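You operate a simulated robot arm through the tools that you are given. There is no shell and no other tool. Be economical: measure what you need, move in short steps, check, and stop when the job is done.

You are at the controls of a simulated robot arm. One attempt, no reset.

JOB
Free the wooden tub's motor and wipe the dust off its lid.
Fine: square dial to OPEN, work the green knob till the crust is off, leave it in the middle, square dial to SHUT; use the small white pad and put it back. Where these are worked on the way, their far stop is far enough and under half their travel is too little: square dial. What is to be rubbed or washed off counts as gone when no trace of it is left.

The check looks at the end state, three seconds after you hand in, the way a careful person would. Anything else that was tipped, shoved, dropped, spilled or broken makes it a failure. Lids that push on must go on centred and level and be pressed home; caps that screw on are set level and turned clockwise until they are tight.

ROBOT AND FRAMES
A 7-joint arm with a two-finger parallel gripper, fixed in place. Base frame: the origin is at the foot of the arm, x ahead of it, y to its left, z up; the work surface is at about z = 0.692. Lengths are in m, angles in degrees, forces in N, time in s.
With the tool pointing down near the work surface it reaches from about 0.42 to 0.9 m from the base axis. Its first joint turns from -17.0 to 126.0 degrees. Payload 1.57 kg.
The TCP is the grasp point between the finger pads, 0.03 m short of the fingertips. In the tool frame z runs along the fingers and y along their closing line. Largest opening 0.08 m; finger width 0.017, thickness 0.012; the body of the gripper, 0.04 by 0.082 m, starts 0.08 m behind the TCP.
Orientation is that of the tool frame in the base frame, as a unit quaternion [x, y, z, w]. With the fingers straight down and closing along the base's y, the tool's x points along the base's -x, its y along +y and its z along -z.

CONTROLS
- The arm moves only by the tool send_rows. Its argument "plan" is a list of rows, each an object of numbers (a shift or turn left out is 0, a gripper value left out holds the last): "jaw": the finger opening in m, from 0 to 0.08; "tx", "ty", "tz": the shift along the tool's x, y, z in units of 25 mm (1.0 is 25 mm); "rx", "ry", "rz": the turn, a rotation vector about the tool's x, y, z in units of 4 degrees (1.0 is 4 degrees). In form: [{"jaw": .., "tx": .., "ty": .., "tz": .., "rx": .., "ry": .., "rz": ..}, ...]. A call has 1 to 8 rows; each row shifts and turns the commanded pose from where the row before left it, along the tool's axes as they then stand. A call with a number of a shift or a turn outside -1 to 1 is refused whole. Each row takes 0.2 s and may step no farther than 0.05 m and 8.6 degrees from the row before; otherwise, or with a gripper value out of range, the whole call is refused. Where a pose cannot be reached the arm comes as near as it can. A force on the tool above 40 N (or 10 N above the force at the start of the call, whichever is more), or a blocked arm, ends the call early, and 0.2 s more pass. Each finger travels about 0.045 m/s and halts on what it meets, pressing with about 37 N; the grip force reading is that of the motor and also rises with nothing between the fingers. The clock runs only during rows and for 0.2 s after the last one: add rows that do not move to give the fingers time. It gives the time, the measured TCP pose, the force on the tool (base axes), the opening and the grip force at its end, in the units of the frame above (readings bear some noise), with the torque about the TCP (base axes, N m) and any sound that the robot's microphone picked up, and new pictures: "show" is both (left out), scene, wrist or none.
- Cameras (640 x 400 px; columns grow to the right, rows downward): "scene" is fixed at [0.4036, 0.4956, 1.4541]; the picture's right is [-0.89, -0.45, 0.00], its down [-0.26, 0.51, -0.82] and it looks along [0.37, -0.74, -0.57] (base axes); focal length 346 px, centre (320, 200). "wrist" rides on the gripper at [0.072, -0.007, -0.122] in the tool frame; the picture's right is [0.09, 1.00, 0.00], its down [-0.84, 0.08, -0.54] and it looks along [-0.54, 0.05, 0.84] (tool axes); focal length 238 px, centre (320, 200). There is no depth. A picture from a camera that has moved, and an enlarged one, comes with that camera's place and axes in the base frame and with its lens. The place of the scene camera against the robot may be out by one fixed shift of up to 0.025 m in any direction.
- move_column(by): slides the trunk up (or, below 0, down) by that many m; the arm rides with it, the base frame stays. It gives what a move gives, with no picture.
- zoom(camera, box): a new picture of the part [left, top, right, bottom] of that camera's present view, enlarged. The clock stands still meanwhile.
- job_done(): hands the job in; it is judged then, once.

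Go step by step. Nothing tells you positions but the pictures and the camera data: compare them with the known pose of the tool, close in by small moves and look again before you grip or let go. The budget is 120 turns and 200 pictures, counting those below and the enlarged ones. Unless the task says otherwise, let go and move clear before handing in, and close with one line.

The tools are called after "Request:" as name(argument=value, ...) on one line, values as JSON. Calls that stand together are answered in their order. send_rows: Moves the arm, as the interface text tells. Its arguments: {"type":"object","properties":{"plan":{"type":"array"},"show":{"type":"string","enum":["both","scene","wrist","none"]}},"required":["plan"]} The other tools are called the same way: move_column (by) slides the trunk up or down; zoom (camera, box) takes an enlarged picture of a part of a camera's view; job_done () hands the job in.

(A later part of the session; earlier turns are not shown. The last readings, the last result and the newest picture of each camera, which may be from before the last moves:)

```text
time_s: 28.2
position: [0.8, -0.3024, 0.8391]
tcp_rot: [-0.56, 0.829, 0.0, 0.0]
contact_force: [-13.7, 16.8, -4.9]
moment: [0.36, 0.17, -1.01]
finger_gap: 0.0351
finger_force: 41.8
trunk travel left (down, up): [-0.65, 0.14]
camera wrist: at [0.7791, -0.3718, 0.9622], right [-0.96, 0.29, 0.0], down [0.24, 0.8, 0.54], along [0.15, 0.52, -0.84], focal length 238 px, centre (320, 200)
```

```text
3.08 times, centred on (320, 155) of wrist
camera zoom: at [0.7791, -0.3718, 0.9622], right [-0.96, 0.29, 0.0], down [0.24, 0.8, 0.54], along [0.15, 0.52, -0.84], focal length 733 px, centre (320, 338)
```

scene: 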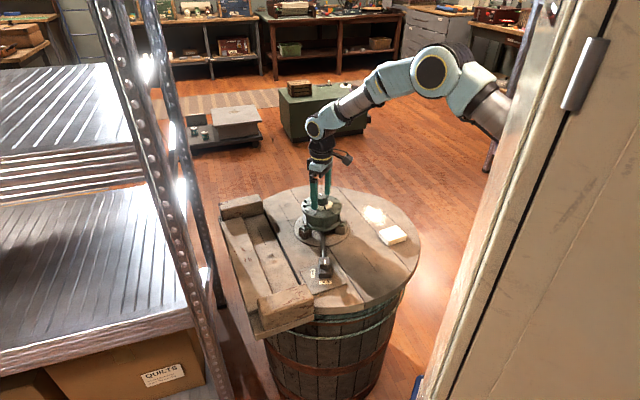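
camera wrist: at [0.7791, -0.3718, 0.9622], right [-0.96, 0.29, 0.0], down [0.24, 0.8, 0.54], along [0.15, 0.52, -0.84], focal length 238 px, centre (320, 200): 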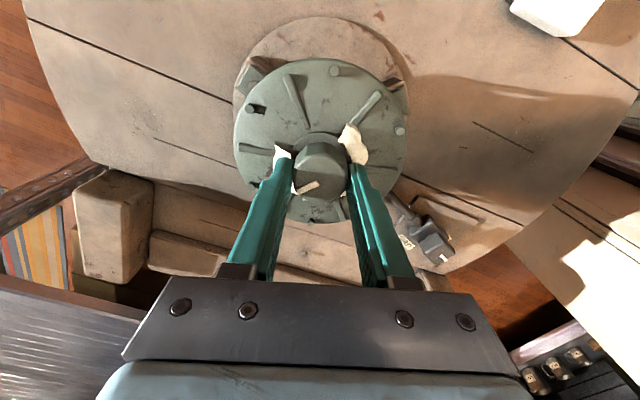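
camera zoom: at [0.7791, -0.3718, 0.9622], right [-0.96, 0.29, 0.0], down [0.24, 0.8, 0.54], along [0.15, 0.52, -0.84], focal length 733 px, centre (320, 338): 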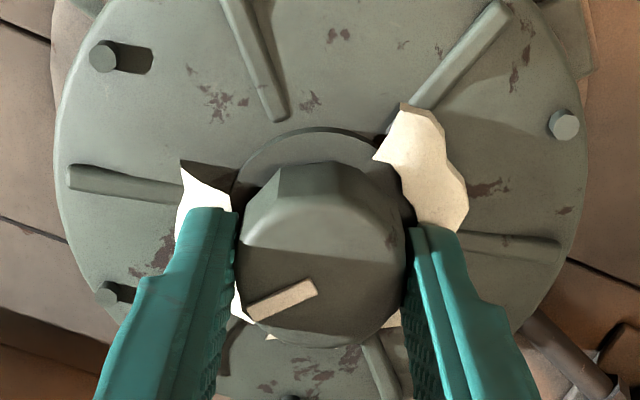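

That's the counter-clockwise stop, with the mark at azimuth ≈ +10° and a little slip. Now I'll turn clockwise to the other stop.

Request:
send_rows(plan=[{"rz": 1}, {"rz": 1}, {"rz": 1}, {"rz": 1}, {"rz": 1}, {"rz": 1}, {"rz": 1}, {"rz": 1}], show="wrist")

Request:
zoom(camera="wrist", box=[240, 90, 400, 220])

```text
time_s: 30.0
position: [0.8004, -0.303, 0.8399]
tcp_rot: [-0.309, 0.951, 0.0, 0.001]
contact_force: [-5.8, 13.5, -11.5]
moment: [0.13, 0.33, -0.02]
finger_gap: 0.0351
finger_force: 41.8
trunk travel left (down, up): [-0.65, 0.14]
camera wrist: at [0.746, -0.3507, 0.9623], right [-0.66, 0.75, 0.0], down [0.63, 0.55, 0.54], along [0.41, 0.36, -0.84], focal length 238 px, centre (320, 200)
```

wrist: 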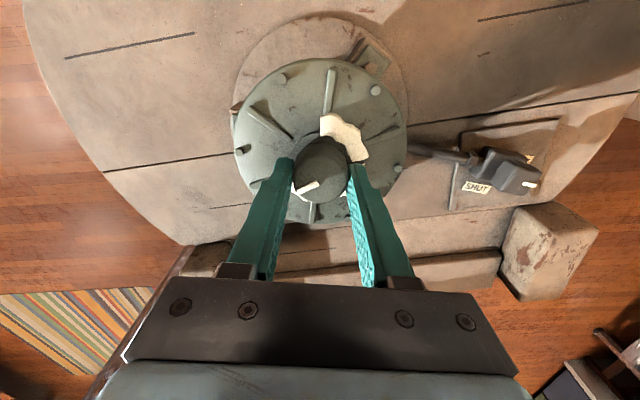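

```text
3.08 times, centred on (320, 155) of wrist
camera zoom: at [0.746, -0.3507, 0.9623], right [-0.66, 0.75, 0.0], down [0.63, 0.55, 0.54], along [0.41, 0.36, -0.84], focal length 733 px, centre (320, 338)
```

zoom: 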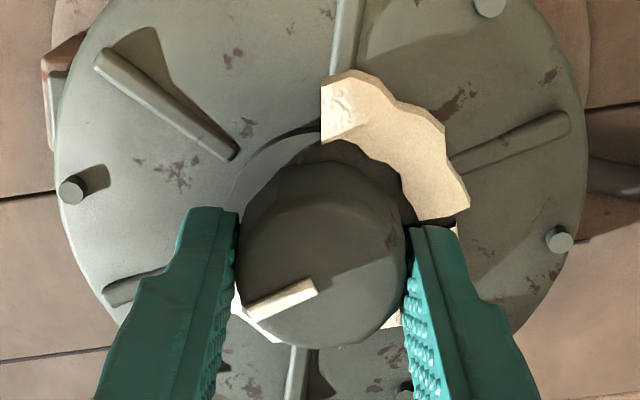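

Request:
send_rows(plan=[{"rz": 1}, {"rz": 1}, {"rz": 1}, {"rz": 1}, {"rz": 1}, {"rz": 1}, {"rz": 1}, {"rz": 1}], show="none")

Request:
send_rows(plan=[{"rz": 1}, {"rz": 1}, {"rz": 1}, {"rz": 1}, {"rz": 1}, {"rz": 1}, {}], show="wrist")

Request:
zoom(camera="wrist", box=[240, 90, 400, 220])

```text
time_s: 31.8
position: [0.7999, -0.3046, 0.8391]
tcp_rot: [-0.034, 0.999, 0.0, 0.001]
contact_force: [8.1, 4.5, -4.0]
moment: [-0.08, 0.17, 0.0]
finger_gap: 0.0355
finger_force: 41.9
trunk travel left (down, up): [-0.65, 0.14]
```

```text
time_s: 33.4
position: [0.8005, -0.306, 0.84]
tcp_rot: [0.175, 0.985, -0.001, 0.001]
contact_force: [11.0, -9.2, -1.5]
moment: [-0.31, -0.36, -0.03]
finger_gap: 0.0353
finger_force: 42.1
trunk travel left (down, up): [-0.65, 0.14]
camera wrist: at [0.7307, -0.2861, 0.9622], right [0.26, 0.97, 0.0], down [0.81, -0.21, 0.54], along [0.52, -0.14, -0.84], focal length 238 px, centre (320, 200)
```

wrist: 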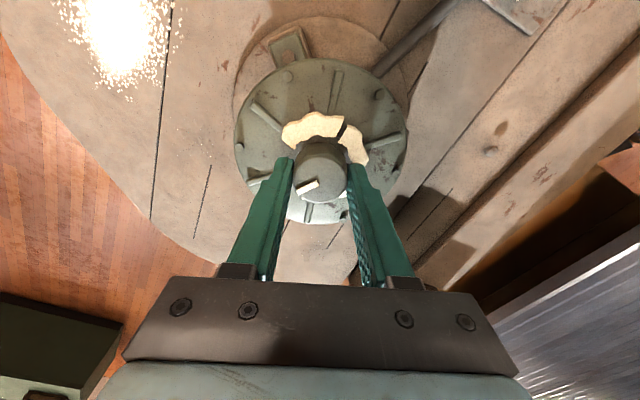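

```text
3.08 times, centred on (320, 155) of wrist
camera zoom: at [0.7307, -0.2861, 0.9622], right [0.26, 0.97, 0.0], down [0.81, -0.21, 0.54], along [0.52, -0.14, -0.84], focal length 733 px, centre (320, 338)
```

zoom: 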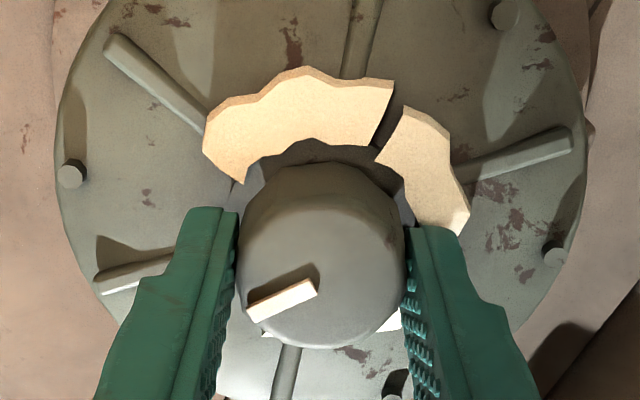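

Request:
send_rows(plan=[{"rz": 1}, {"rz": 1}, {"rz": 1}, {"rz": 1}, {"rz": 1}, {"rz": 1}, {}], show="wrist")

Request:
zoom(camera="wrist", box=[240, 90, 400, 220])

```text
time_s: 35.0
position: [0.7994, -0.3054, 0.8402]
tcp_rot: [0.376, 0.927, 0.0, 0.001]
contact_force: [8.0, -18.5, 9.1]
moment: [-0.48, -0.41, 0.48]
finger_gap: 0.0356
finger_force: 42.9
trunk travel left (down, up): [-0.65, 0.14]
camera wrist: at [0.7436, -0.2597, 0.9622], right [0.63, 0.78, 0.0], down [0.65, -0.53, 0.54], along [0.42, -0.34, -0.84], focal length 238 px, centre (320, 200)
```

wrist: 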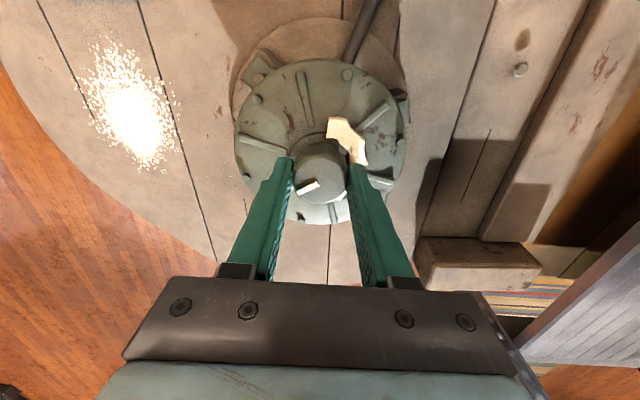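

```text
3.08 times, centred on (320, 155) of wrist
camera zoom: at [0.7436, -0.2597, 0.9622], right [0.63, 0.78, 0.0], down [0.65, -0.53, 0.54], along [0.42, -0.34, -0.84], focal length 733 px, centre (320, 338)
```

zoom: 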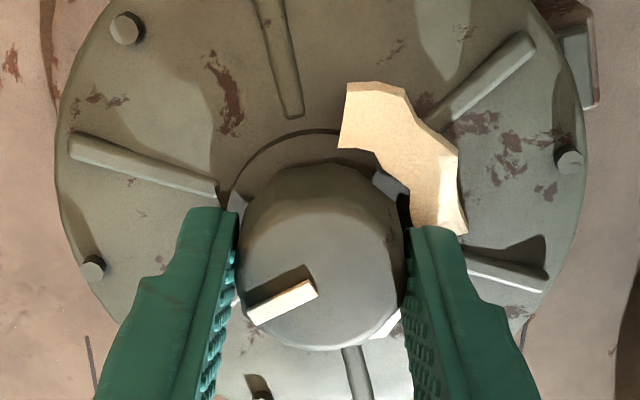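

One crust piece came off, and the knob seems at its clockwise stop (mark ≈ -100°), so the middle is the starting mark of ≈ -45°. I'll go back counter-clockwise.

Request:
send_rows(plan=[{"rz": 1}, {"rz": 0.5}, {}, {"rz": -1}, {"rz": -1}, {"rz": -1}, {"rz": -1}, {"rz": -1}], show="wrist")

Request:
zoom(camera="wrist", box=[240, 90, 400, 220])

```text
time_s: 36.8
position: [0.7981, -0.3052, 0.8397]
tcp_rot: [0.258, 0.966, 0.001, 0.0]
contact_force: [-15.9, -10.6, 13.1]
moment: [0.14, 0.25, -0.05]
finger_gap: 0.0358
finger_force: 42.5
trunk travel left (down, up): [-0.65, 0.14]
camera wrist: at [0.7332, -0.274, 0.9623], right [0.42, 0.91, 0.0], down [0.76, -0.35, 0.54], along [0.49, -0.23, -0.84], focal length 238 px, centre (320, 200)
```

wrist: 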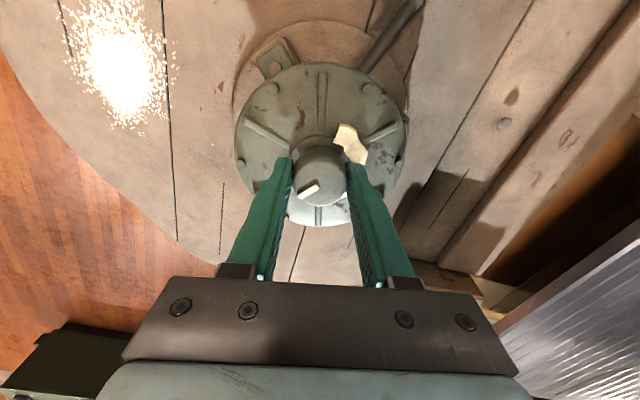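

```text
3.08 times, centred on (320, 155) of wrist
camera zoom: at [0.7332, -0.274, 0.9623], right [0.42, 0.91, 0.0], down [0.76, -0.35, 0.54], along [0.49, -0.23, -0.84], focal length 733 px, centre (320, 338)
```

zoom: 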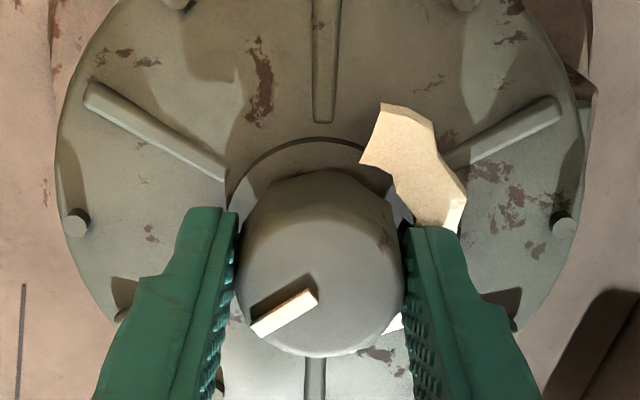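

Request:
send_rows(plan=[{"rz": -1}, {"rz": -1}, {"rz": -1}, {"rz": -1}, {"rz": -1}, {"rz": -1}, {"rz": -1}, {"rz": -1}], show="none")

Request:
send_rows(plan=[{"rz": -1}, {"rz": -1}, {"rz": -1}, {"rz": -1}, {"rz": -1}, {"rz": -1}, {"rz": -1}, {"rz": -1}], show="none")

Request:
send_rows(plan=[{"rz": -1}, {"rz": -1}, {"rz": -1}, {"rz": -1}, {"rz": -1}, {"rz": -1}, {"rz": -0.5}, {}], show="wrist")

Request:
zoom(camera="wrist", box=[240, 90, 400, 220])

```text
time_s: 38.6
position: [0.7997, -0.3043, 0.8398]
tcp_rot: [-0.018, 1.0, 0.0, 0.001]
contact_force: [-22.5, -11.2, 4.3]
moment: [0.2, 0.31, -0.02]
finger_gap: 0.0357
finger_force: 42.6
trunk travel left (down, up): [-0.65, 0.14]
```

```text
time_s: 40.4
position: [0.7996, -0.3047, 0.8393]
tcp_rot: [-0.293, 0.956, 0.0, 0.0]
contact_force: [-21.0, -11.6, -3.1]
moment: [-0.19, 1.03, 0.01]
finger_gap: 0.0353
finger_force: 42.7
trunk travel left (down, up): [-0.65, 0.14]
```

```text
time_s: 42.2
position: [0.8003, -0.3033, 0.8399]
tcp_rot: [-0.5, 0.866, 0.001, -0.001]
contact_force: [-22.8, -3.2, -1.3]
moment: [0.15, 0.19, 0.0]
finger_gap: 0.0353
finger_force: 42.2
trunk travel left (down, up): [-0.65, 0.14]
camera wrist: at [0.7696, -0.3687, 0.9621], right [-0.91, 0.42, 0.0], down [0.35, 0.76, 0.54], along [0.23, 0.49, -0.84], focal length 238 px, centre (320, 200)
```

wrist: 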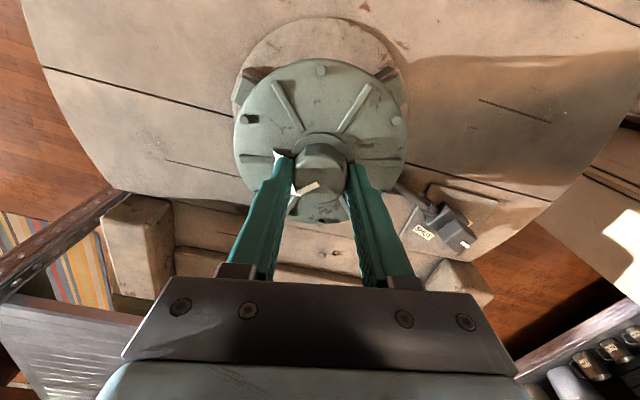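

```text
3.08 times, centred on (320, 155) of wrist
camera zoom: at [0.7696, -0.3687, 0.9621], right [-0.91, 0.42, 0.0], down [0.35, 0.76, 0.54], along [0.23, 0.49, -0.84], focal length 733 px, centre (320, 338)
```

zoom: 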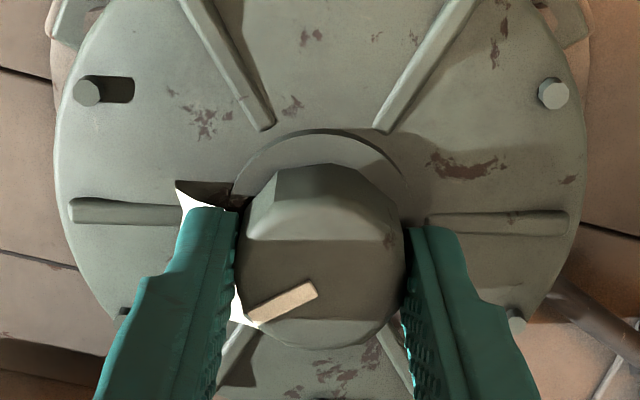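

Two pieces are gone and one is left. I'll sweep clockwise again to the other stop.

Request:
send_rows(plan=[{"rz": -1}, {"rz": 1}, {"rz": 1}, {"rz": 1}, {"rz": 1}, {"rz": 1}, {"rz": 1}, {"rz": 1}], show="none")

Request:
send_rows(plan=[{"rz": 1}, {"rz": 1}, {"rz": 1}, {"rz": 1}, {"rz": 1}, {"rz": 1}, {"rz": 1}, {"rz": 1}], show="none")

Request:
send_rows(plan=[{"rz": 1}, {"rz": 1}, {"rz": 1}, {"rz": 1}, {"rz": 1}, {"rz": 1}, {"rz": 1}, {"rz": 1}], show="none")

Request:
send_rows(plan=[{"rz": 1}, {"rz": 1}, {"rz": 1}, {"rz": 1}, {"rz": 1}, {}], show="wrist")

Request:
zoom(camera="wrist", box=[240, 90, 400, 220])

```text
time_s: 44.0
position: [0.7994, -0.3036, 0.8396]
tcp_rot: [-0.308, 0.951, -0.001, 0.0]
contact_force: [-15.6, 0.7, -1.6]
moment: [0.23, 0.48, -0.01]
finger_gap: 0.0352
finger_force: 42.4
trunk travel left (down, up): [-0.65, 0.14]
```

```text
time_s: 45.8
position: [0.7997, -0.3032, 0.8395]
tcp_rot: [-0.034, 0.999, -0.001, 0.001]
contact_force: [-1.2, -5.6, -3.2]
moment: [-0.46, 0.53, 0.01]
finger_gap: 0.035
finger_force: 42.5
trunk travel left (down, up): [-0.65, 0.14]
```

```text
time_s: 47.6
position: [0.8007, -0.3053, 0.8397]
tcp_rot: [0.243, 0.97, 0.0, 0.001]
contact_force: [0.8, -12.7, 5.9]
moment: [-0.67, -0.47, 0.01]
finger_gap: 0.0354
finger_force: 42.6
trunk travel left (down, up): [-0.65, 0.14]
```

```text
time_s: 49.0
position: [0.7991, -0.3052, 0.8397]
tcp_rot: [0.407, 0.913, -0.001, -0.001]
contact_force: [-0.2, -20.8, 9.1]
moment: [-0.63, 0.04, 0.86]
finger_gap: 0.0355
finger_force: 42.5
trunk travel left (down, up): [-0.65, 0.14]
camera wrist: at [0.7463, -0.2553, 0.9622], right [0.68, 0.73, 0.0], down [0.62, -0.57, 0.54], along [0.4, -0.37, -0.84], focal length 238 px, centre (320, 200)
```

wrist: 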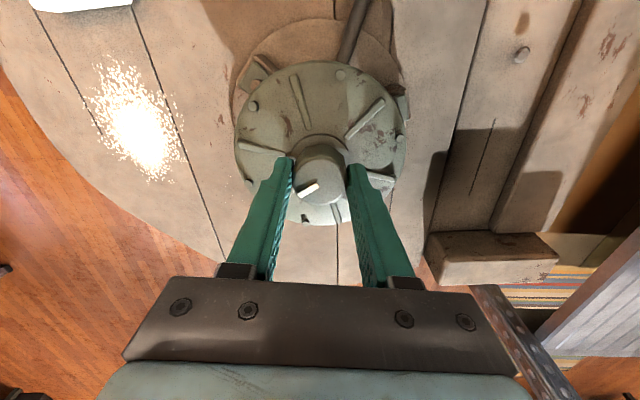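

```text
3.08 times, centred on (320, 155) of wrist
camera zoom: at [0.7463, -0.2553, 0.9622], right [0.68, 0.73, 0.0], down [0.62, -0.57, 0.54], along [0.4, -0.37, -0.84], focal length 733 px, centre (320, 338)
```

zoom: 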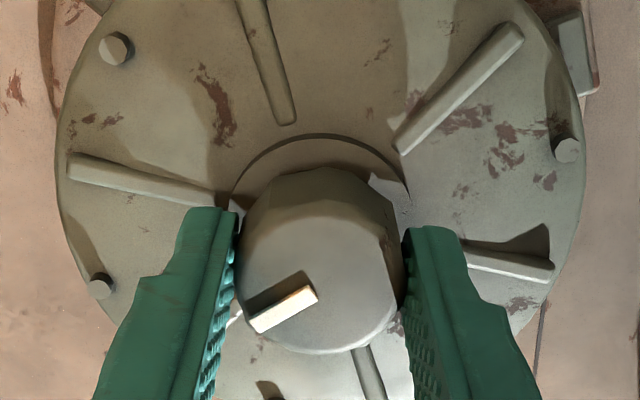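

All crust appears off. The knob is at its clockwise stop, so I'll bring it back 55° to the middle, release and check.

Request:
send_rows(plan=[{"rz": -1}, {"rz": -1}, {"rz": -1}, {"rz": -1}, {"rz": -1}, {"rz": -1}, {"rz": -1}, {"rz": -1}], show="none")

Request:
send_rows(plan=[{"rz": -1}, {"rz": -1}, {"rz": -1}, {"rz": -1}, {"rz": -1}, {"rz": -1}, {}, {}], show="none")

Request:
send_rows(plan=[{"jaw": 0.08}, {}, {}, {}, {"tz": -1}, {"tz": -1}, {"tz": -0.65}, {}])

Request:
zoom(camera="wrist", box=[290, 100, 350, 170])

Request:
zoom(camera="scene", box=[300, 188, 348, 224])

```text
time_s: 50.8
position: [0.7999, -0.304, 0.8405]
tcp_rot: [0.138, 0.99, 0.0, 0.0]
contact_force: [-9.7, -15.3, 8.0]
moment: [-0.37, -0.04, 0.01]
finger_gap: 0.0352
finger_force: 41.7
trunk travel left (down, up): [-0.65, 0.14]
```

```text
time_s: 52.6
position: [0.7994, -0.3037, 0.839]
tcp_rot: [-0.07, 0.998, 0.0, 0.0]
contact_force: [-18.0, -12.3, 6.7]
moment: [-0.41, 0.97, 0.02]
finger_gap: 0.0354
finger_force: 42.0
trunk travel left (down, up): [-0.65, 0.14]
```

```text
time_s: 54.4
position: [0.7998, -0.3033, 0.9042]
tcp_rot: [-0.07, 0.998, -0.001, 0.0]
contact_force: [0.8, -0.5, -0.1]
moment: [-0.01, 0.0, -0.01]
finger_gap: 0.0797
finger_force: 0.0
trunk travel left (down, up): [-0.65, 0.14]
camera wrist: at [0.7297, -0.3197, 1.0271], right [-0.23, 0.97, 0.0], down [0.82, 0.19, 0.54], along [0.53, 0.12, -0.84], focal length 238 px, centre (320, 200)
```

scene: 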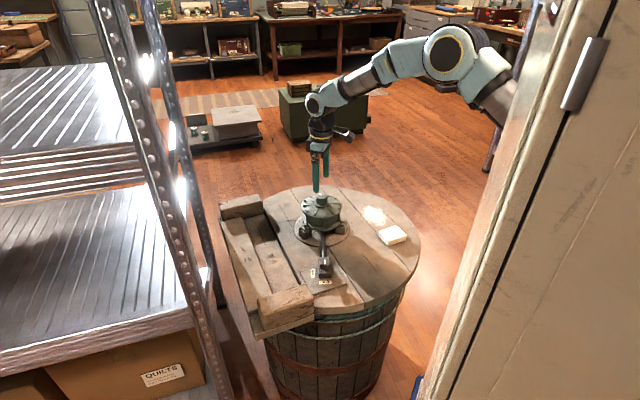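
wrist: 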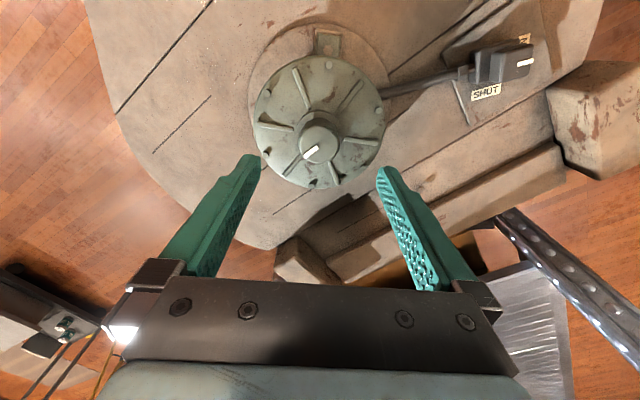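

```text
5.71 times, centred on (320, 135) of wrist
camera zoom: at [0.7297, -0.3197, 1.0271], right [-0.23, 0.97, 0.0], down [0.82, 0.19, 0.54], along [0.53, 0.12, -0.84], focal length 1362 px, centre (320, 571)
```

zoom: 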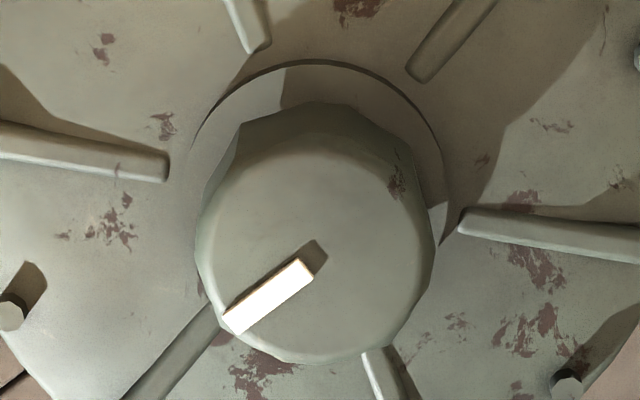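

```text
11.11 times, centred on (324, 206) of scene
camera zoom: at [0.4036, 0.4956, 1.4541], right [-0.89, -0.45, 0.0], down [-0.26, 0.51, -0.82], along [0.37, -0.74, -0.57], focal length 3846 px, centre (276, 133)
```

zoom: 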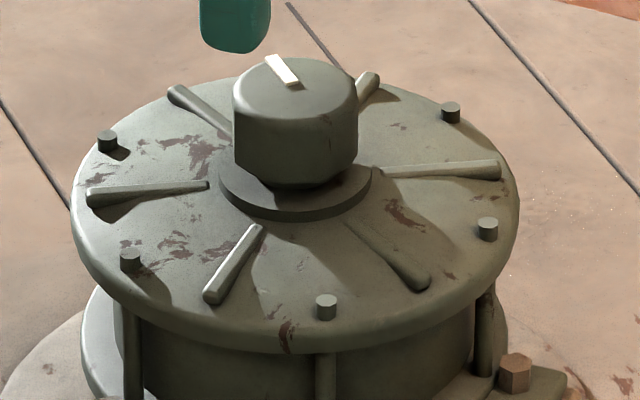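

The crust is all gone. The mark is at ≈ -37.5° and the middle of the two stops is ≈ -45°, so I'll regrip and turn about 7° clockwise.

Request:
send_rows(plan=[{"tz": 1, "tx": -0.06}, {"tz": 1}, {"tz": 0.65}, {"jaw": 0.025}, {}, {}, {}, {}], show="none")

Request:
send_rows(plan=[{"rz": 1}, {"rz": 0.85}, {}, {}, {"jaw": 0.08}, {}, {}, {}], show="none")

Request:
send_rows(plan=[{"tz": -1}, {"tz": -1}, {"tz": -0.65}, {}], show="wrist")

Request:
zoom(camera="wrist", box=[290, 100, 350, 170])

Request:
zoom(camera="scene", box=[310, 188, 342, 212])

```text
time_s: 56.2
position: [0.8032, -0.3038, 0.8389]
tcp_rot: [-0.069, 0.998, -0.001, 0.0]
contact_force: [4.0, -8.8, -1.9]
moment: [0.1, -0.28, 0.01]
finger_gap: 0.0356
finger_force: 36.3
trunk travel left (down, up): [-0.65, 0.14]
```

```text
time_s: 58.0
position: [0.8023, -0.3032, 0.8384]
tcp_rot: [-0.005, 1.0, 0.0, 0.0]
contact_force: [-0.1, -0.1, 0.2]
moment: [0.0, 0.0, 0.01]
finger_gap: 0.08
finger_force: 0.0
trunk travel left (down, up): [-0.65, 0.14]
```

```text
time_s: 59.0
position: [0.8028, -0.305, 0.906]
tcp_rot: [-0.005, 1.0, 0.0, 0.0]
contact_force: [-0.5, -1.3, -0.9]
moment: [-0.04, 0.01, 0.0]
finger_gap: 0.08
finger_force: 0.1
trunk travel left (down, up): [-0.65, 0.14]
camera wrist: at [0.7309, -0.3115, 1.0282], right [-0.1, 0.99, 0.0], down [0.84, 0.09, 0.54], along [0.54, 0.06, -0.84], focal length 238 px, centre (320, 200)
```

wrist: 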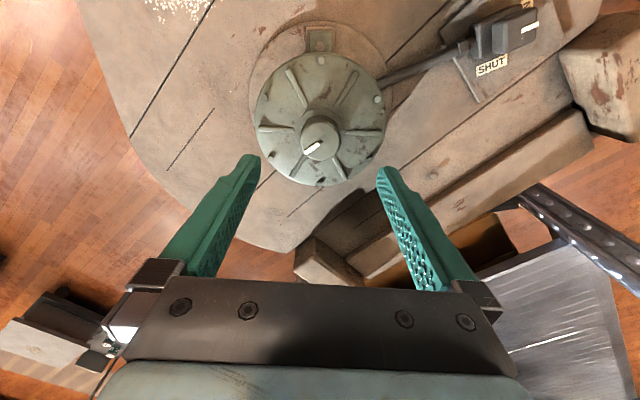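

```text
5.71 times, centred on (320, 135) of wrist
camera zoom: at [0.7309, -0.3115, 1.0282], right [-0.1, 0.99, 0.0], down [0.84, 0.09, 0.54], along [0.54, 0.06, -0.84], focal length 1362 px, centre (320, 571)
```

zoom: 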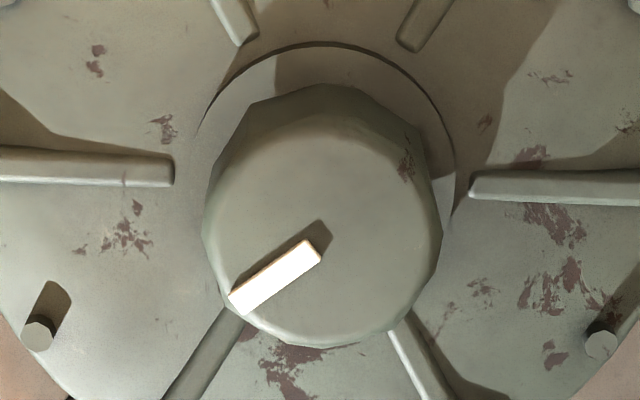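

```text
16.00 times, centred on (326, 200) of scene
camera zoom: at [0.4036, 0.4956, 1.4541], right [-0.89, -0.45, 0.0], down [-0.26, 0.51, -0.82], along [0.37, -0.74, -0.57], focal length 5538 px, centre (224, 200)
```

zoom: 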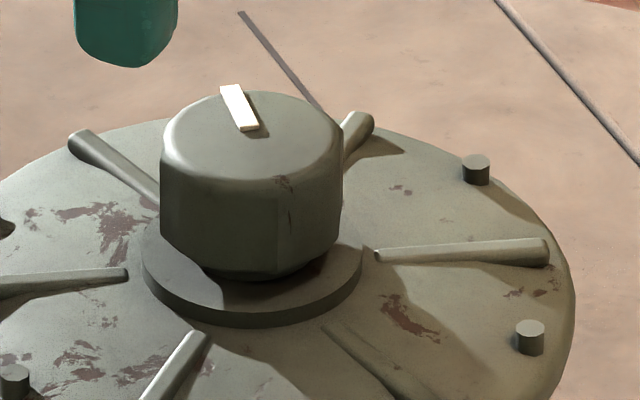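

The knob is now back at its middle position. Next I'll go to the dial to turn it to SHUT.

Request:
send_rows(plan=[{"tx": 0.5, "ty": 0.9}, {"tx": 0.5, "ty": 0.9}, {"tx": 0.5, "ty": 0.9}, {"tx": 0.5, "ty": 0.9}, {"tx": 0.5, "ty": 0.9}, {"tx": 0.5, "ty": 0.9}, {"tx": 0.5, "ty": 0.9}, {"tx": 0.5, "ty": 0.87}], show="none")

Request:
send_rows(plan=[{"rz": -1}, {"rz": -1}, {"rz": -1}, {"rz": -1}, {"rz": -1, "tz": 0.5}, {"rz": -1, "tz": 0.5}, {"rz": -0.4, "tz": 1}, {}], show="wrist")

Request:
zoom(camera="wrist", box=[240, 80, 400, 200])

```text
time_s: 60.8
position: [0.6989, -0.1258, 0.9047]
tcp_rot: [-0.005, 1.0, 0.001, 0.0]
contact_force: [1.0, -0.8, 0.3]
moment: [0.0, -0.03, -0.01]
finger_gap: 0.0799
finger_force: 0.1
trunk travel left (down, up): [-0.65, 0.14]
```

```text
time_s: 62.6
position: [0.6986, -0.1255, 0.8537]
tcp_rot: [-0.227, 0.974, 0.0, 0.0]
contact_force: [0.3, -0.1, -0.1]
moment: [0.01, -0.01, 0.02]
finger_gap: 0.0798
finger_force: 0.1
trunk travel left (down, up): [-0.65, 0.14]
camera wrist: at [0.6377, -0.1629, 0.977], right [-0.52, 0.85, 0.0], down [0.72, 0.44, 0.54], along [0.46, 0.28, -0.84], focal length 238 px, centre (320, 200)
```

wrist: 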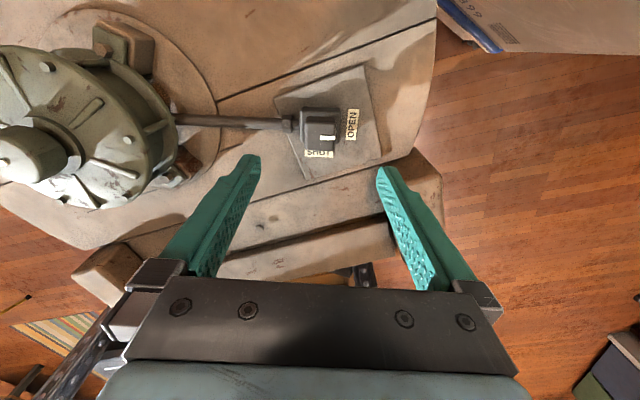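

```text
3.33 times, centred on (320, 140) of wrist
camera zoom: at [0.6377, -0.1629, 0.977], right [-0.52, 0.85, 0.0], down [0.72, 0.44, 0.54], along [0.46, 0.28, -0.84], focal length 794 px, centre (320, 400)
```

zoom: 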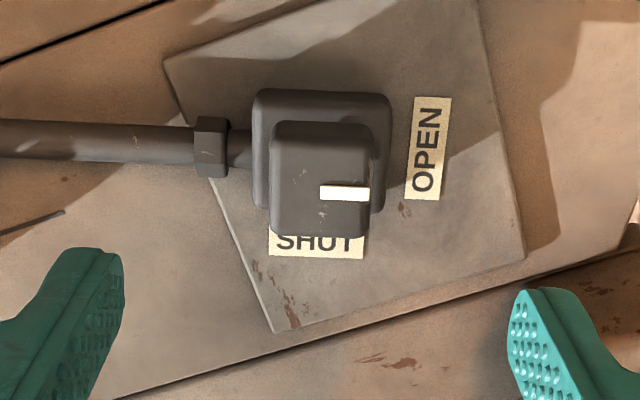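

Request:
send_rows(plan=[{"tx": -0.18, "tz": 1, "rz": -1}, {"tz": 1}, {"tz": 1}, {"tz": 0.85}, {}], show="wrist")

Request:
zoom(camera="wrist", box=[230, 90, 410, 220])

```text
time_s: 63.8
position: [0.7062, -0.1235, 0.7583]
tcp_rot: [-0.26, 0.966, 0.0, 0.0]
contact_force: [-0.3, -0.4, -0.2]
moment: [-0.03, -0.01, 0.03]
finger_gap: 0.08
finger_force: 0.1
trunk travel left (down, up): [-0.65, 0.14]
camera wrist: at [0.6469, -0.1661, 0.881], right [-0.58, 0.81, 0.0], down [0.68, 0.49, 0.54], along [0.44, 0.31, -0.84], focal length 238 px, centre (320, 200)
```

wrist: 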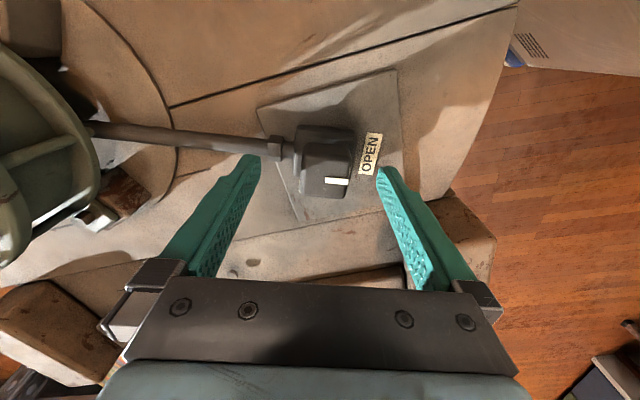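

```text
3.08 times, centred on (320, 155) of wrist
camera zoom: at [0.6469, -0.1661, 0.881], right [-0.58, 0.81, 0.0], down [0.68, 0.49, 0.54], along [0.44, 0.31, -0.84], focal length 733 px, centre (320, 338)
```

zoom: 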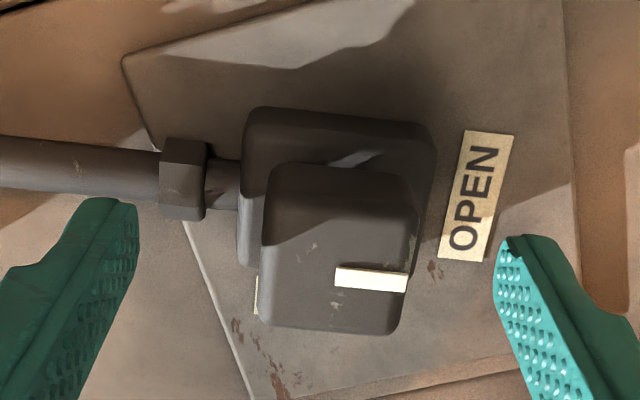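

Request:
send_rows(plan=[{"ty": 0.08, "tz": 0.08}, {"jaw": 0.02}, {}, {}, {}, {}], show="none")

Request:
send_rows(plan=[{"rz": 1}, {"rz": 1}, {"rz": 1}, {"rz": 1}, {"rz": 1}, {"rz": 1}], show="none")

```text
time_s: 65.2
position: [0.7043, -0.1218, 0.7588]
tcp_rot: [-0.26, 0.965, 0.0, -0.001]
contact_force: [-0.2, -0.2, -1.5]
moment: [0.02, 0.02, 0.0]
finger_gap: 0.0338
finger_force: 35.0
trunk travel left (down, up): [-0.65, 0.14]
```

```text
time_s: 66.6
position: [0.7054, -0.1251, 0.7569]
tcp_rot: [-0.053, 0.999, -0.001, 0.001]
contact_force: [16.2, -24.4, -1.7]
moment: [-0.48, 0.51, 0.15]
finger_gap: 0.0339
finger_force: 41.9
trunk travel left (down, up): [-0.65, 0.14]
```

Request:
send_rows(plan=[{"ty": -0.13, "tx": -0.07}, {"rz": 1}, {"rz": 1}, {"rz": 1}, {"rz": 1}, {"rz": 1}, {"rz": 1}], show="none")

```text
time_s: 68.2
position: [0.7044, -0.1279, 0.7567]
tcp_rot: [0.156, 0.988, 0.0, 0.0]
contact_force: [3.4, -25.9, 5.2]
moment: [-0.3, -0.05, 0.1]
finger_gap: 0.0336
finger_force: 41.5
trunk travel left (down, up): [-0.65, 0.14]
```

Request:
send_rows(plan=[{"ty": -0.12, "tx": -0.03}, {"rz": 1}, {"rz": 1}, {"rz": 1}, {"rz": 1}, {"rz": 1}, {"rz": 1}], show="none")

Request:
send_rows(plan=[{"rz": 1}, {"rz": 1}, {"rz": 1}, {"rz": 1}, {"rz": 0.5}, {}], show="wrist")

Request:
zoom(camera="wrist", box=[230, 80, 410, 210])

```text
time_s: 69.8
position: [0.7041, -0.1286, 0.7568]
tcp_rot: [0.357, 0.934, -0.001, -0.001]
contact_force: [-9.6, -16.0, 0.4]
moment: [-0.62, -0.41, 0.1]
finger_gap: 0.0337
finger_force: 41.3
trunk travel left (down, up): [-0.65, 0.14]
```

```text
time_s: 71.2
position: [0.7021, -0.1297, 0.7572]
tcp_rot: [0.5, 0.866, -0.001, -0.002]
contact_force: [-28.8, -26.3, 3.2]
moment: [0.17, 0.51, 0.54]
finger_gap: 0.0335
finger_force: 41.1
trunk travel left (down, up): [-0.65, 0.14]
camera wrist: at [0.6609, -0.0704, 0.8798], right [0.82, 0.58, 0.0], down [0.49, -0.69, 0.54], along [0.31, -0.44, -0.84], focal length 238 px, centre (320, 200)
```

wrist: 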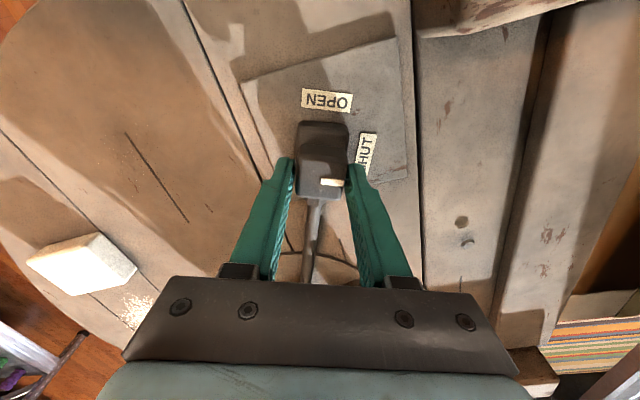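

```text
3.08 times, centred on (320, 145) of wrist
camera zoom: at [0.6609, -0.0704, 0.8798], right [0.82, 0.58, 0.0], down [0.49, -0.69, 0.54], along [0.31, -0.44, -0.84], focal length 733 px, centre (320, 369)
```

zoom: 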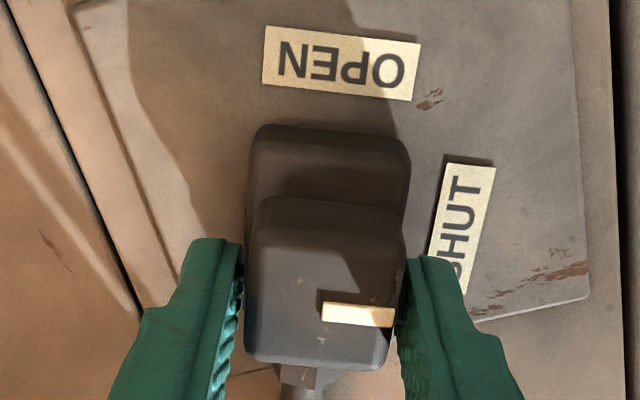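

The dial is at the SHUT stop. I'll relieve the side force, release and rise.

Request:
send_rows(plan=[{"ty": -0.12, "rz": 0.3}, {}, {"jaw": 0.08}, {}, {}, {}, {"tz": -1}, {"tz": -1}], show="none")

Request:
send_rows(plan=[{"tz": -1}, {"tz": -1}, {"tz": -1}, {"tz": -1, "rz": -1}, {"tz": -1, "rz": -1}, {"rz": -1}, {"rz": -1}, {"rz": -1}])

Request:
zoom(camera="scene", box=[290, 180, 420, 290])

```text
time_s: 73.0
position: [0.703, -0.1288, 0.8088]
tcp_rot: [0.508, 0.862, 0.0, 0.0]
contact_force: [0.1, -0.1, 0.3]
moment: [-0.01, 0.0, -0.02]
finger_gap: 0.08
finger_force: 0.1
trunk travel left (down, up): [-0.65, 0.14]
```

```text
time_s: 74.8
position: [0.7021, -0.128, 0.9324]
tcp_rot: [0.35, 0.937, 0.0, 0.0]
contact_force: [0.5, -0.1, 0.8]
moment: [-0.01, -0.01, 0.0]
finger_gap: 0.0801
finger_force: 0.1
trunk travel left (down, up): [-0.65, 0.14]
camera wrist: at [0.6433, -0.0864, 1.0551], right [0.58, 0.81, 0.0], down [0.68, -0.49, 0.54], along [0.44, -0.32, -0.84], focal length 238 px, centre (320, 200)
```

scene: 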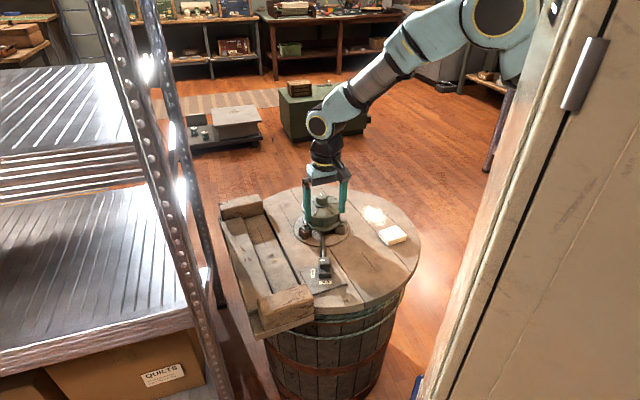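
wrist: 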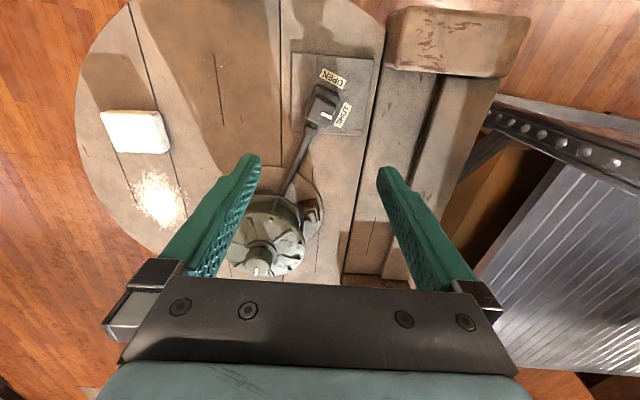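

```text
3.64 times, centred on (355, 235) of scene
camera zoom: at [0.4036, 0.4956, 1.4541], right [-0.89, -0.45, 0.0], down [-0.26, 0.51, -0.82], along [0.37, -0.74, -0.57], focal length 1259 px, centre (193, 73)
```

zoom: 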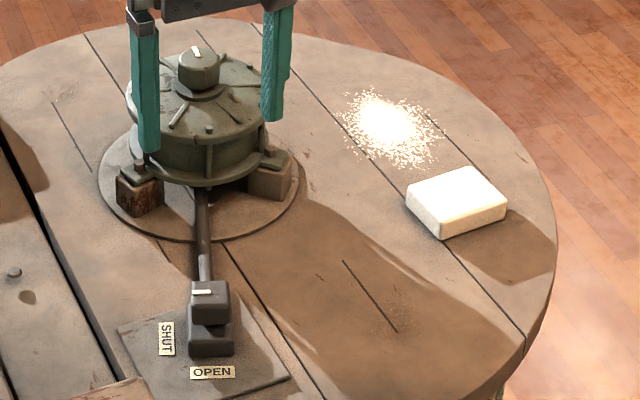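

Dial SHUT, knob clean. Now the white pad: I'll look at it closely.

Request:
zoom(camera="wrist", box=[70, 90, 230, 240])

Request:
zoom(camera="scene", box=[355, 200, 415, 250])

```text
2.67 times, centred on (150, 165) of wrist
camera zoom: at [0.6433, -0.0864, 1.0551], right [0.58, 0.81, 0.0], down [0.68, -0.49, 0.54], along [0.44, -0.32, -0.84], focal length 636 px, centre (773, 293)
```

zoom: 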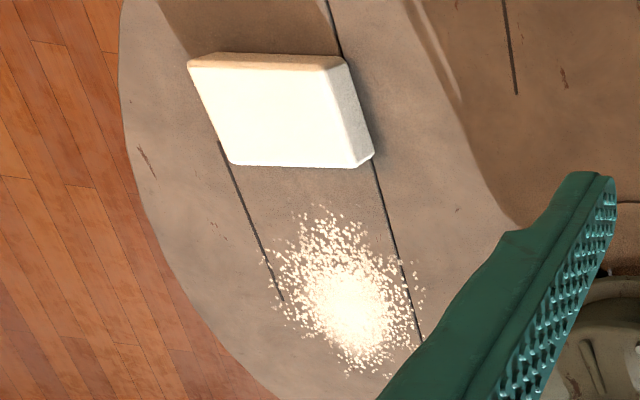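

```text
8.00 times, centred on (385, 225) of scene
camera zoom: at [0.4036, 0.4956, 1.4541], right [-0.89, -0.45, 0.0], down [-0.26, 0.51, -0.82], along [0.37, -0.74, -0.57], focal length 2769 px, centre (-200, 0)
```

zoom: 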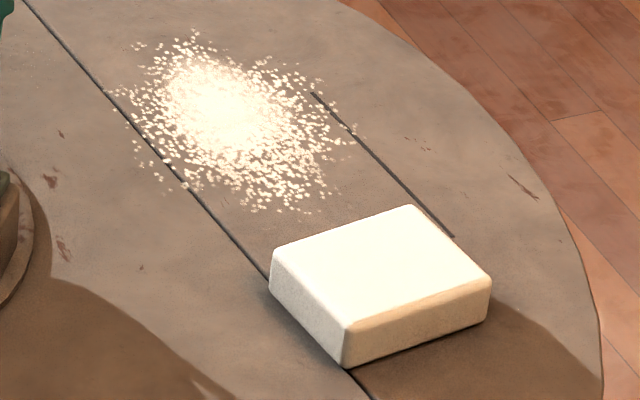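

The pad is about 70 × 54 × 23 mm at (0.575, -0.368), with its long axis at azimuth 53°. The dust is around (0.665, -0.464). I'll move over the pad.

Request:
send_rows(plan=[{"rz": -1}, {"rz": -1}, {"rz": -1}, {"rz": -1}, {"rz": -1}, {"rz": -1}, {"rz": -1}, {"rz": -1}], show="none")

Request:
send_rows(plan=[{"rz": -1}, {"rz": -1}, {"rz": -0.25}, {"tx": 0.5, "ty": -0.96}, {"tx": 0.5, "ty": -0.96}, {"tx": 0.5, "ty": -0.96}, {"tx": 0.5, "ty": -0.96}, {"tx": 0.5, "ty": -0.96}], show="none")

Request:
send_rows(plan=[{"tx": 0.5, "ty": -0.96}, {"tx": 0.5, "ty": -0.96}, {"tx": 0.5, "ty": -0.96}, {"tx": 0.5, "ty": -0.96}, {"tx": 0.5, "ty": -0.96}, {}])

```text
time_s: 76.6
position: [0.703, -0.1294, 0.9311]
tcp_rot: [0.078, 0.997, 0.0, 0.0]
contact_force: [0.1, -0.1, 0.4]
moment: [0.01, 0.03, 0.01]
finger_gap: 0.0801
finger_force: 0.1
trunk travel left (down, up): [-0.65, 0.14]
```

```text
time_s: 78.4
position: [0.6395, -0.2484, 0.9309]
tcp_rot: [0.001, 1.0, 0.0, 0.0]
contact_force: [-0.1, 0.9, 0.0]
moment: [-0.03, 0.02, 0.05]
finger_gap: 0.0799
finger_force: 0.2
trunk travel left (down, up): [-0.65, 0.14]
```

```text
time_s: 79.8
position: [0.576, -0.3689, 0.9307]
tcp_rot: [0.001, 1.0, 0.0, 0.001]
contact_force: [0.3, -1.1, 0.6]
moment: [-0.02, 0.02, 0.0]
finger_gap: 0.0796
finger_force: 0.1
trunk travel left (down, up): [-0.65, 0.14]
camera wrist: at [0.5045, -0.375, 1.0532], right [-0.09, 1.0, 0.0], down [0.84, 0.08, 0.54], along [0.54, 0.05, -0.84], focal length 238 px, centre (320, 200)
```

scene: 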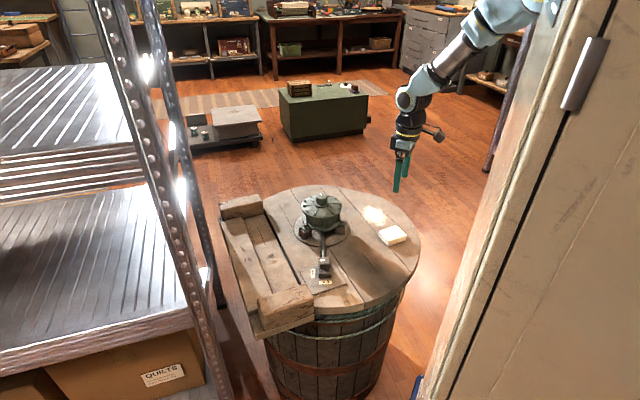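
wrist: 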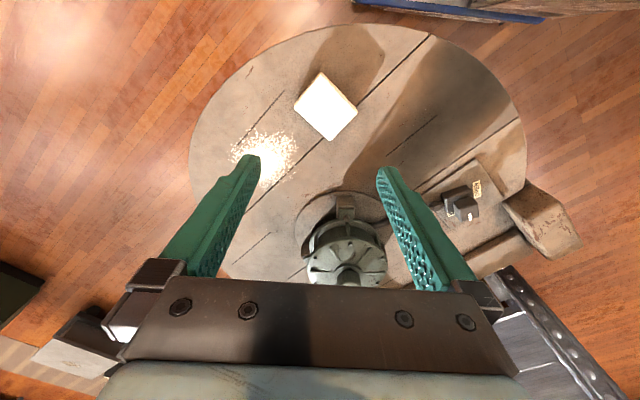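

Request:
send_rows(plan=[{"rz": -1}, {"rz": -1}, {"rz": -1}, {"rz": -1}, {"rz": -1}, {"rz": -1}, {"rz": -1}, {"rz": -1}], show="none")

Request:
send_rows(plan=[{"rz": -1}, {"rz": -1}, {"rz": -1}, {"rz": -1}, {"rz": -0.75, "tz": 1}, {"tz": 1}, {"tz": 1}, {}])

Request:
zoom(camera="wrist", box=[220, 50, 420, 210])

```text
time_s: 81.6
position: [0.5766, -0.3679, 0.9316]
tcp_rot: [-0.277, 0.961, 0.0, -0.001]
contact_force: [-0.1, -0.1, -0.7]
moment: [0.01, 0.02, -0.01]
finger_gap: 0.0799
finger_force: 0.0
trunk travel left (down, up): [-0.65, 0.14]
```

```text
time_s: 83.4
position: [0.5768, -0.3678, 0.8568]
tcp_rot: [-0.43, 0.903, 0.001, -0.001]
contact_force: [1.3, -0.2, -0.9]
moment: [0.02, -0.02, 0.04]
finger_gap: 0.0799
finger_force: 0.0
trunk travel left (down, up): [-0.65, 0.14]
camera wrist: at [0.5365, -0.4283, 0.9801], right [-0.83, 0.56, 0.0], down [0.47, 0.7, 0.54], along [0.3, 0.45, -0.84], focal length 238 px, centre (320, 200)
```

scene: 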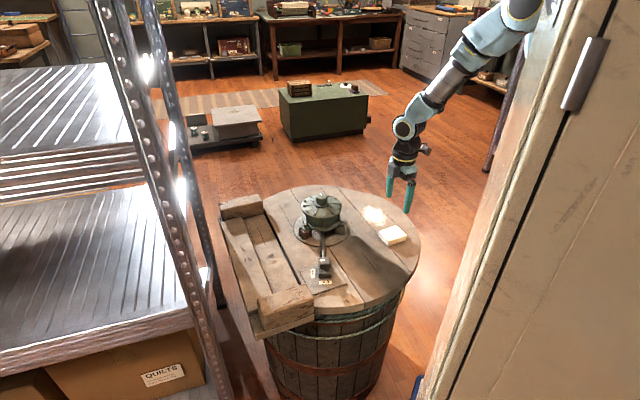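
wrist: 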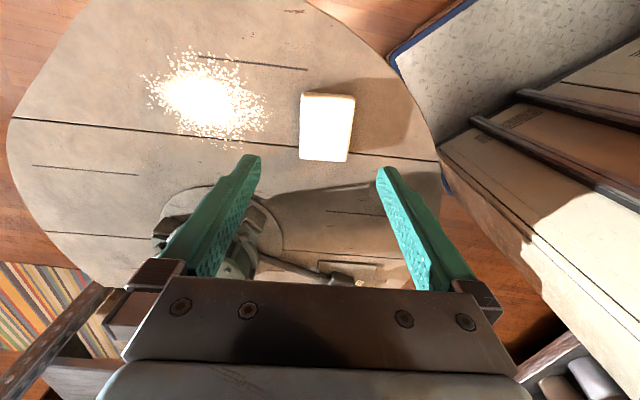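

```text
2.50 times, centred on (320, 130) of wrist
camera zoom: at [0.5365, -0.4283, 0.9801], right [-0.83, 0.56, 0.0], down [0.47, 0.7, 0.54], along [0.3, 0.45, -0.84], focal length 596 px, centre (320, 375)
```

zoom: 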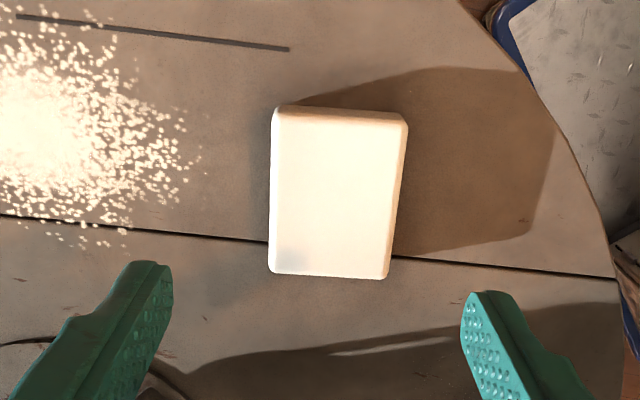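

Request:
send_rows(plan=[{"ty": 0.22, "tx": -0.06}, {"tz": 1}, {"tz": 1}, {"tz": 0.6}, {}], show="wrist")

Request:
zoom(camera="wrist", box=[220, 50, 420, 210])

```text
time_s: 84.6
position: [0.5734, -0.364, 0.7912]
tcp_rot: [-0.43, 0.903, 0.0, 0.0]
contact_force: [0.0, 0.5, -0.4]
moment: [-0.01, -0.04, -0.01]
finger_gap: 0.0799
finger_force: 0.0
trunk travel left (down, up): [-0.65, 0.14]
camera wrist: at [0.5333, -0.4246, 0.9144], right [-0.83, 0.56, 0.0], down [0.47, 0.7, 0.54], along [0.3, 0.45, -0.84], focal length 238 px, centre (320, 200)
```

wrist: 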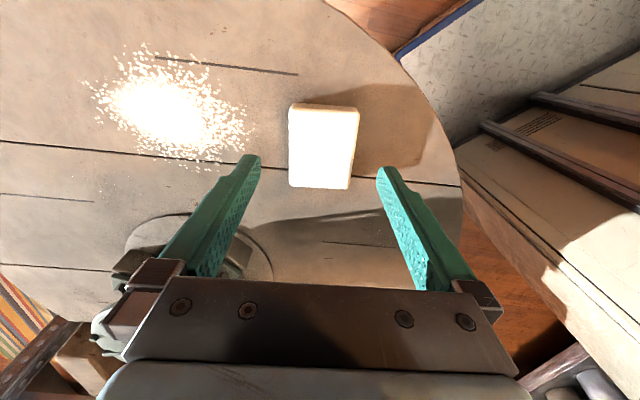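

```text
2.50 times, centred on (320, 130) of wrist
camera zoom: at [0.5333, -0.4246, 0.9144], right [-0.83, 0.56, 0.0], down [0.47, 0.7, 0.54], along [0.3, 0.45, -0.84], focal length 596 px, centre (320, 375)
```

zoom: 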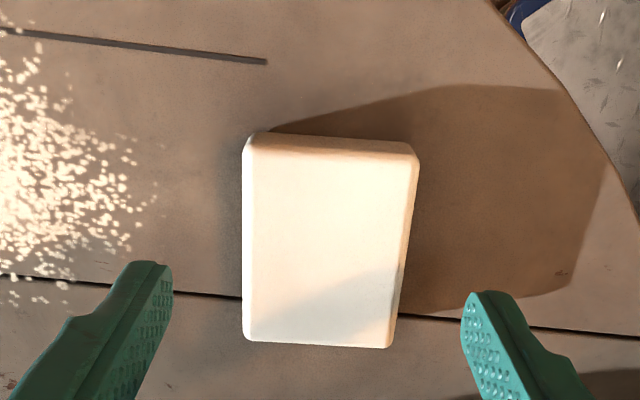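

Request:
send_rows(plan=[{"ty": 0.06, "tx": -0.1}, {"tz": 1}, {"tz": 1}, {"tz": 0.5}, {}])

Request:
zoom(camera="scene", box=[355, 190, 425, 250])

```text
time_s: 85.8
position: [0.5748, -0.3612, 0.7298]
tcp_rot: [-0.431, 0.902, -0.001, 0.0]
contact_force: [-2.2, 1.6, 23.7]
moment: [0.72, 0.83, -0.01]
finger_gap: 0.0799
finger_force: 0.1
trunk travel left (down, up): [-0.65, 0.14]
camera wrist: at [0.5347, -0.4215, 0.8528], right [-0.83, 0.56, 0.0], down [0.47, 0.7, 0.54], along [0.3, 0.45, -0.84], focal length 238 px, centre (320, 200)
```

scene: 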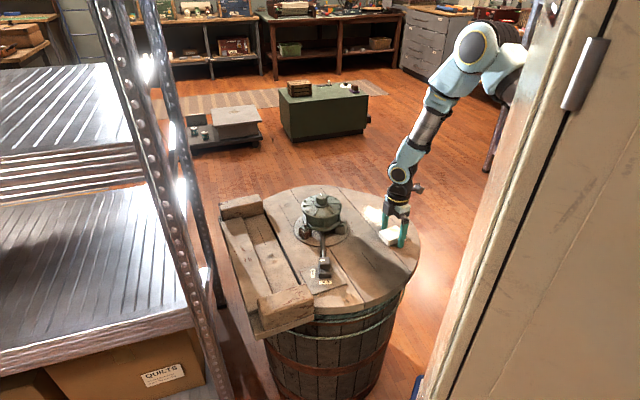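
wrist: 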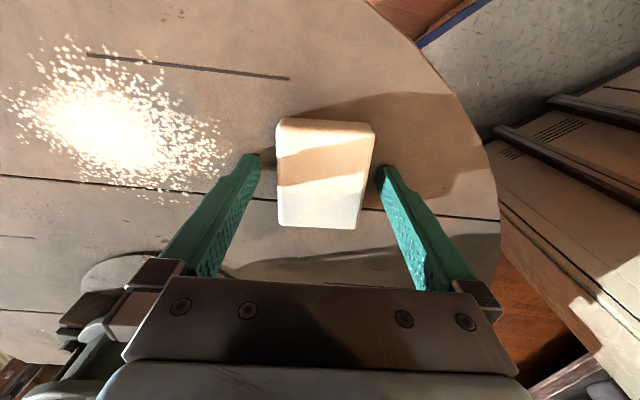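

```text
6.67 times, centred on (390, 220) of scene
camera zoom: at [0.4036, 0.4956, 1.4541], right [-0.89, -0.45, 0.0], down [-0.26, 0.51, -0.82], along [0.37, -0.74, -0.57], focal length 2308 px, centre (-147, 67)
```

zoom: 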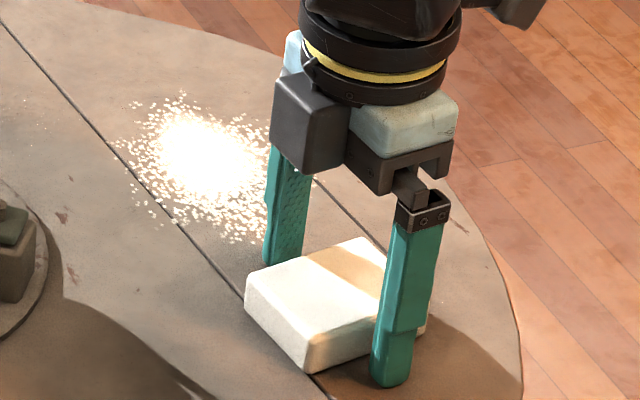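

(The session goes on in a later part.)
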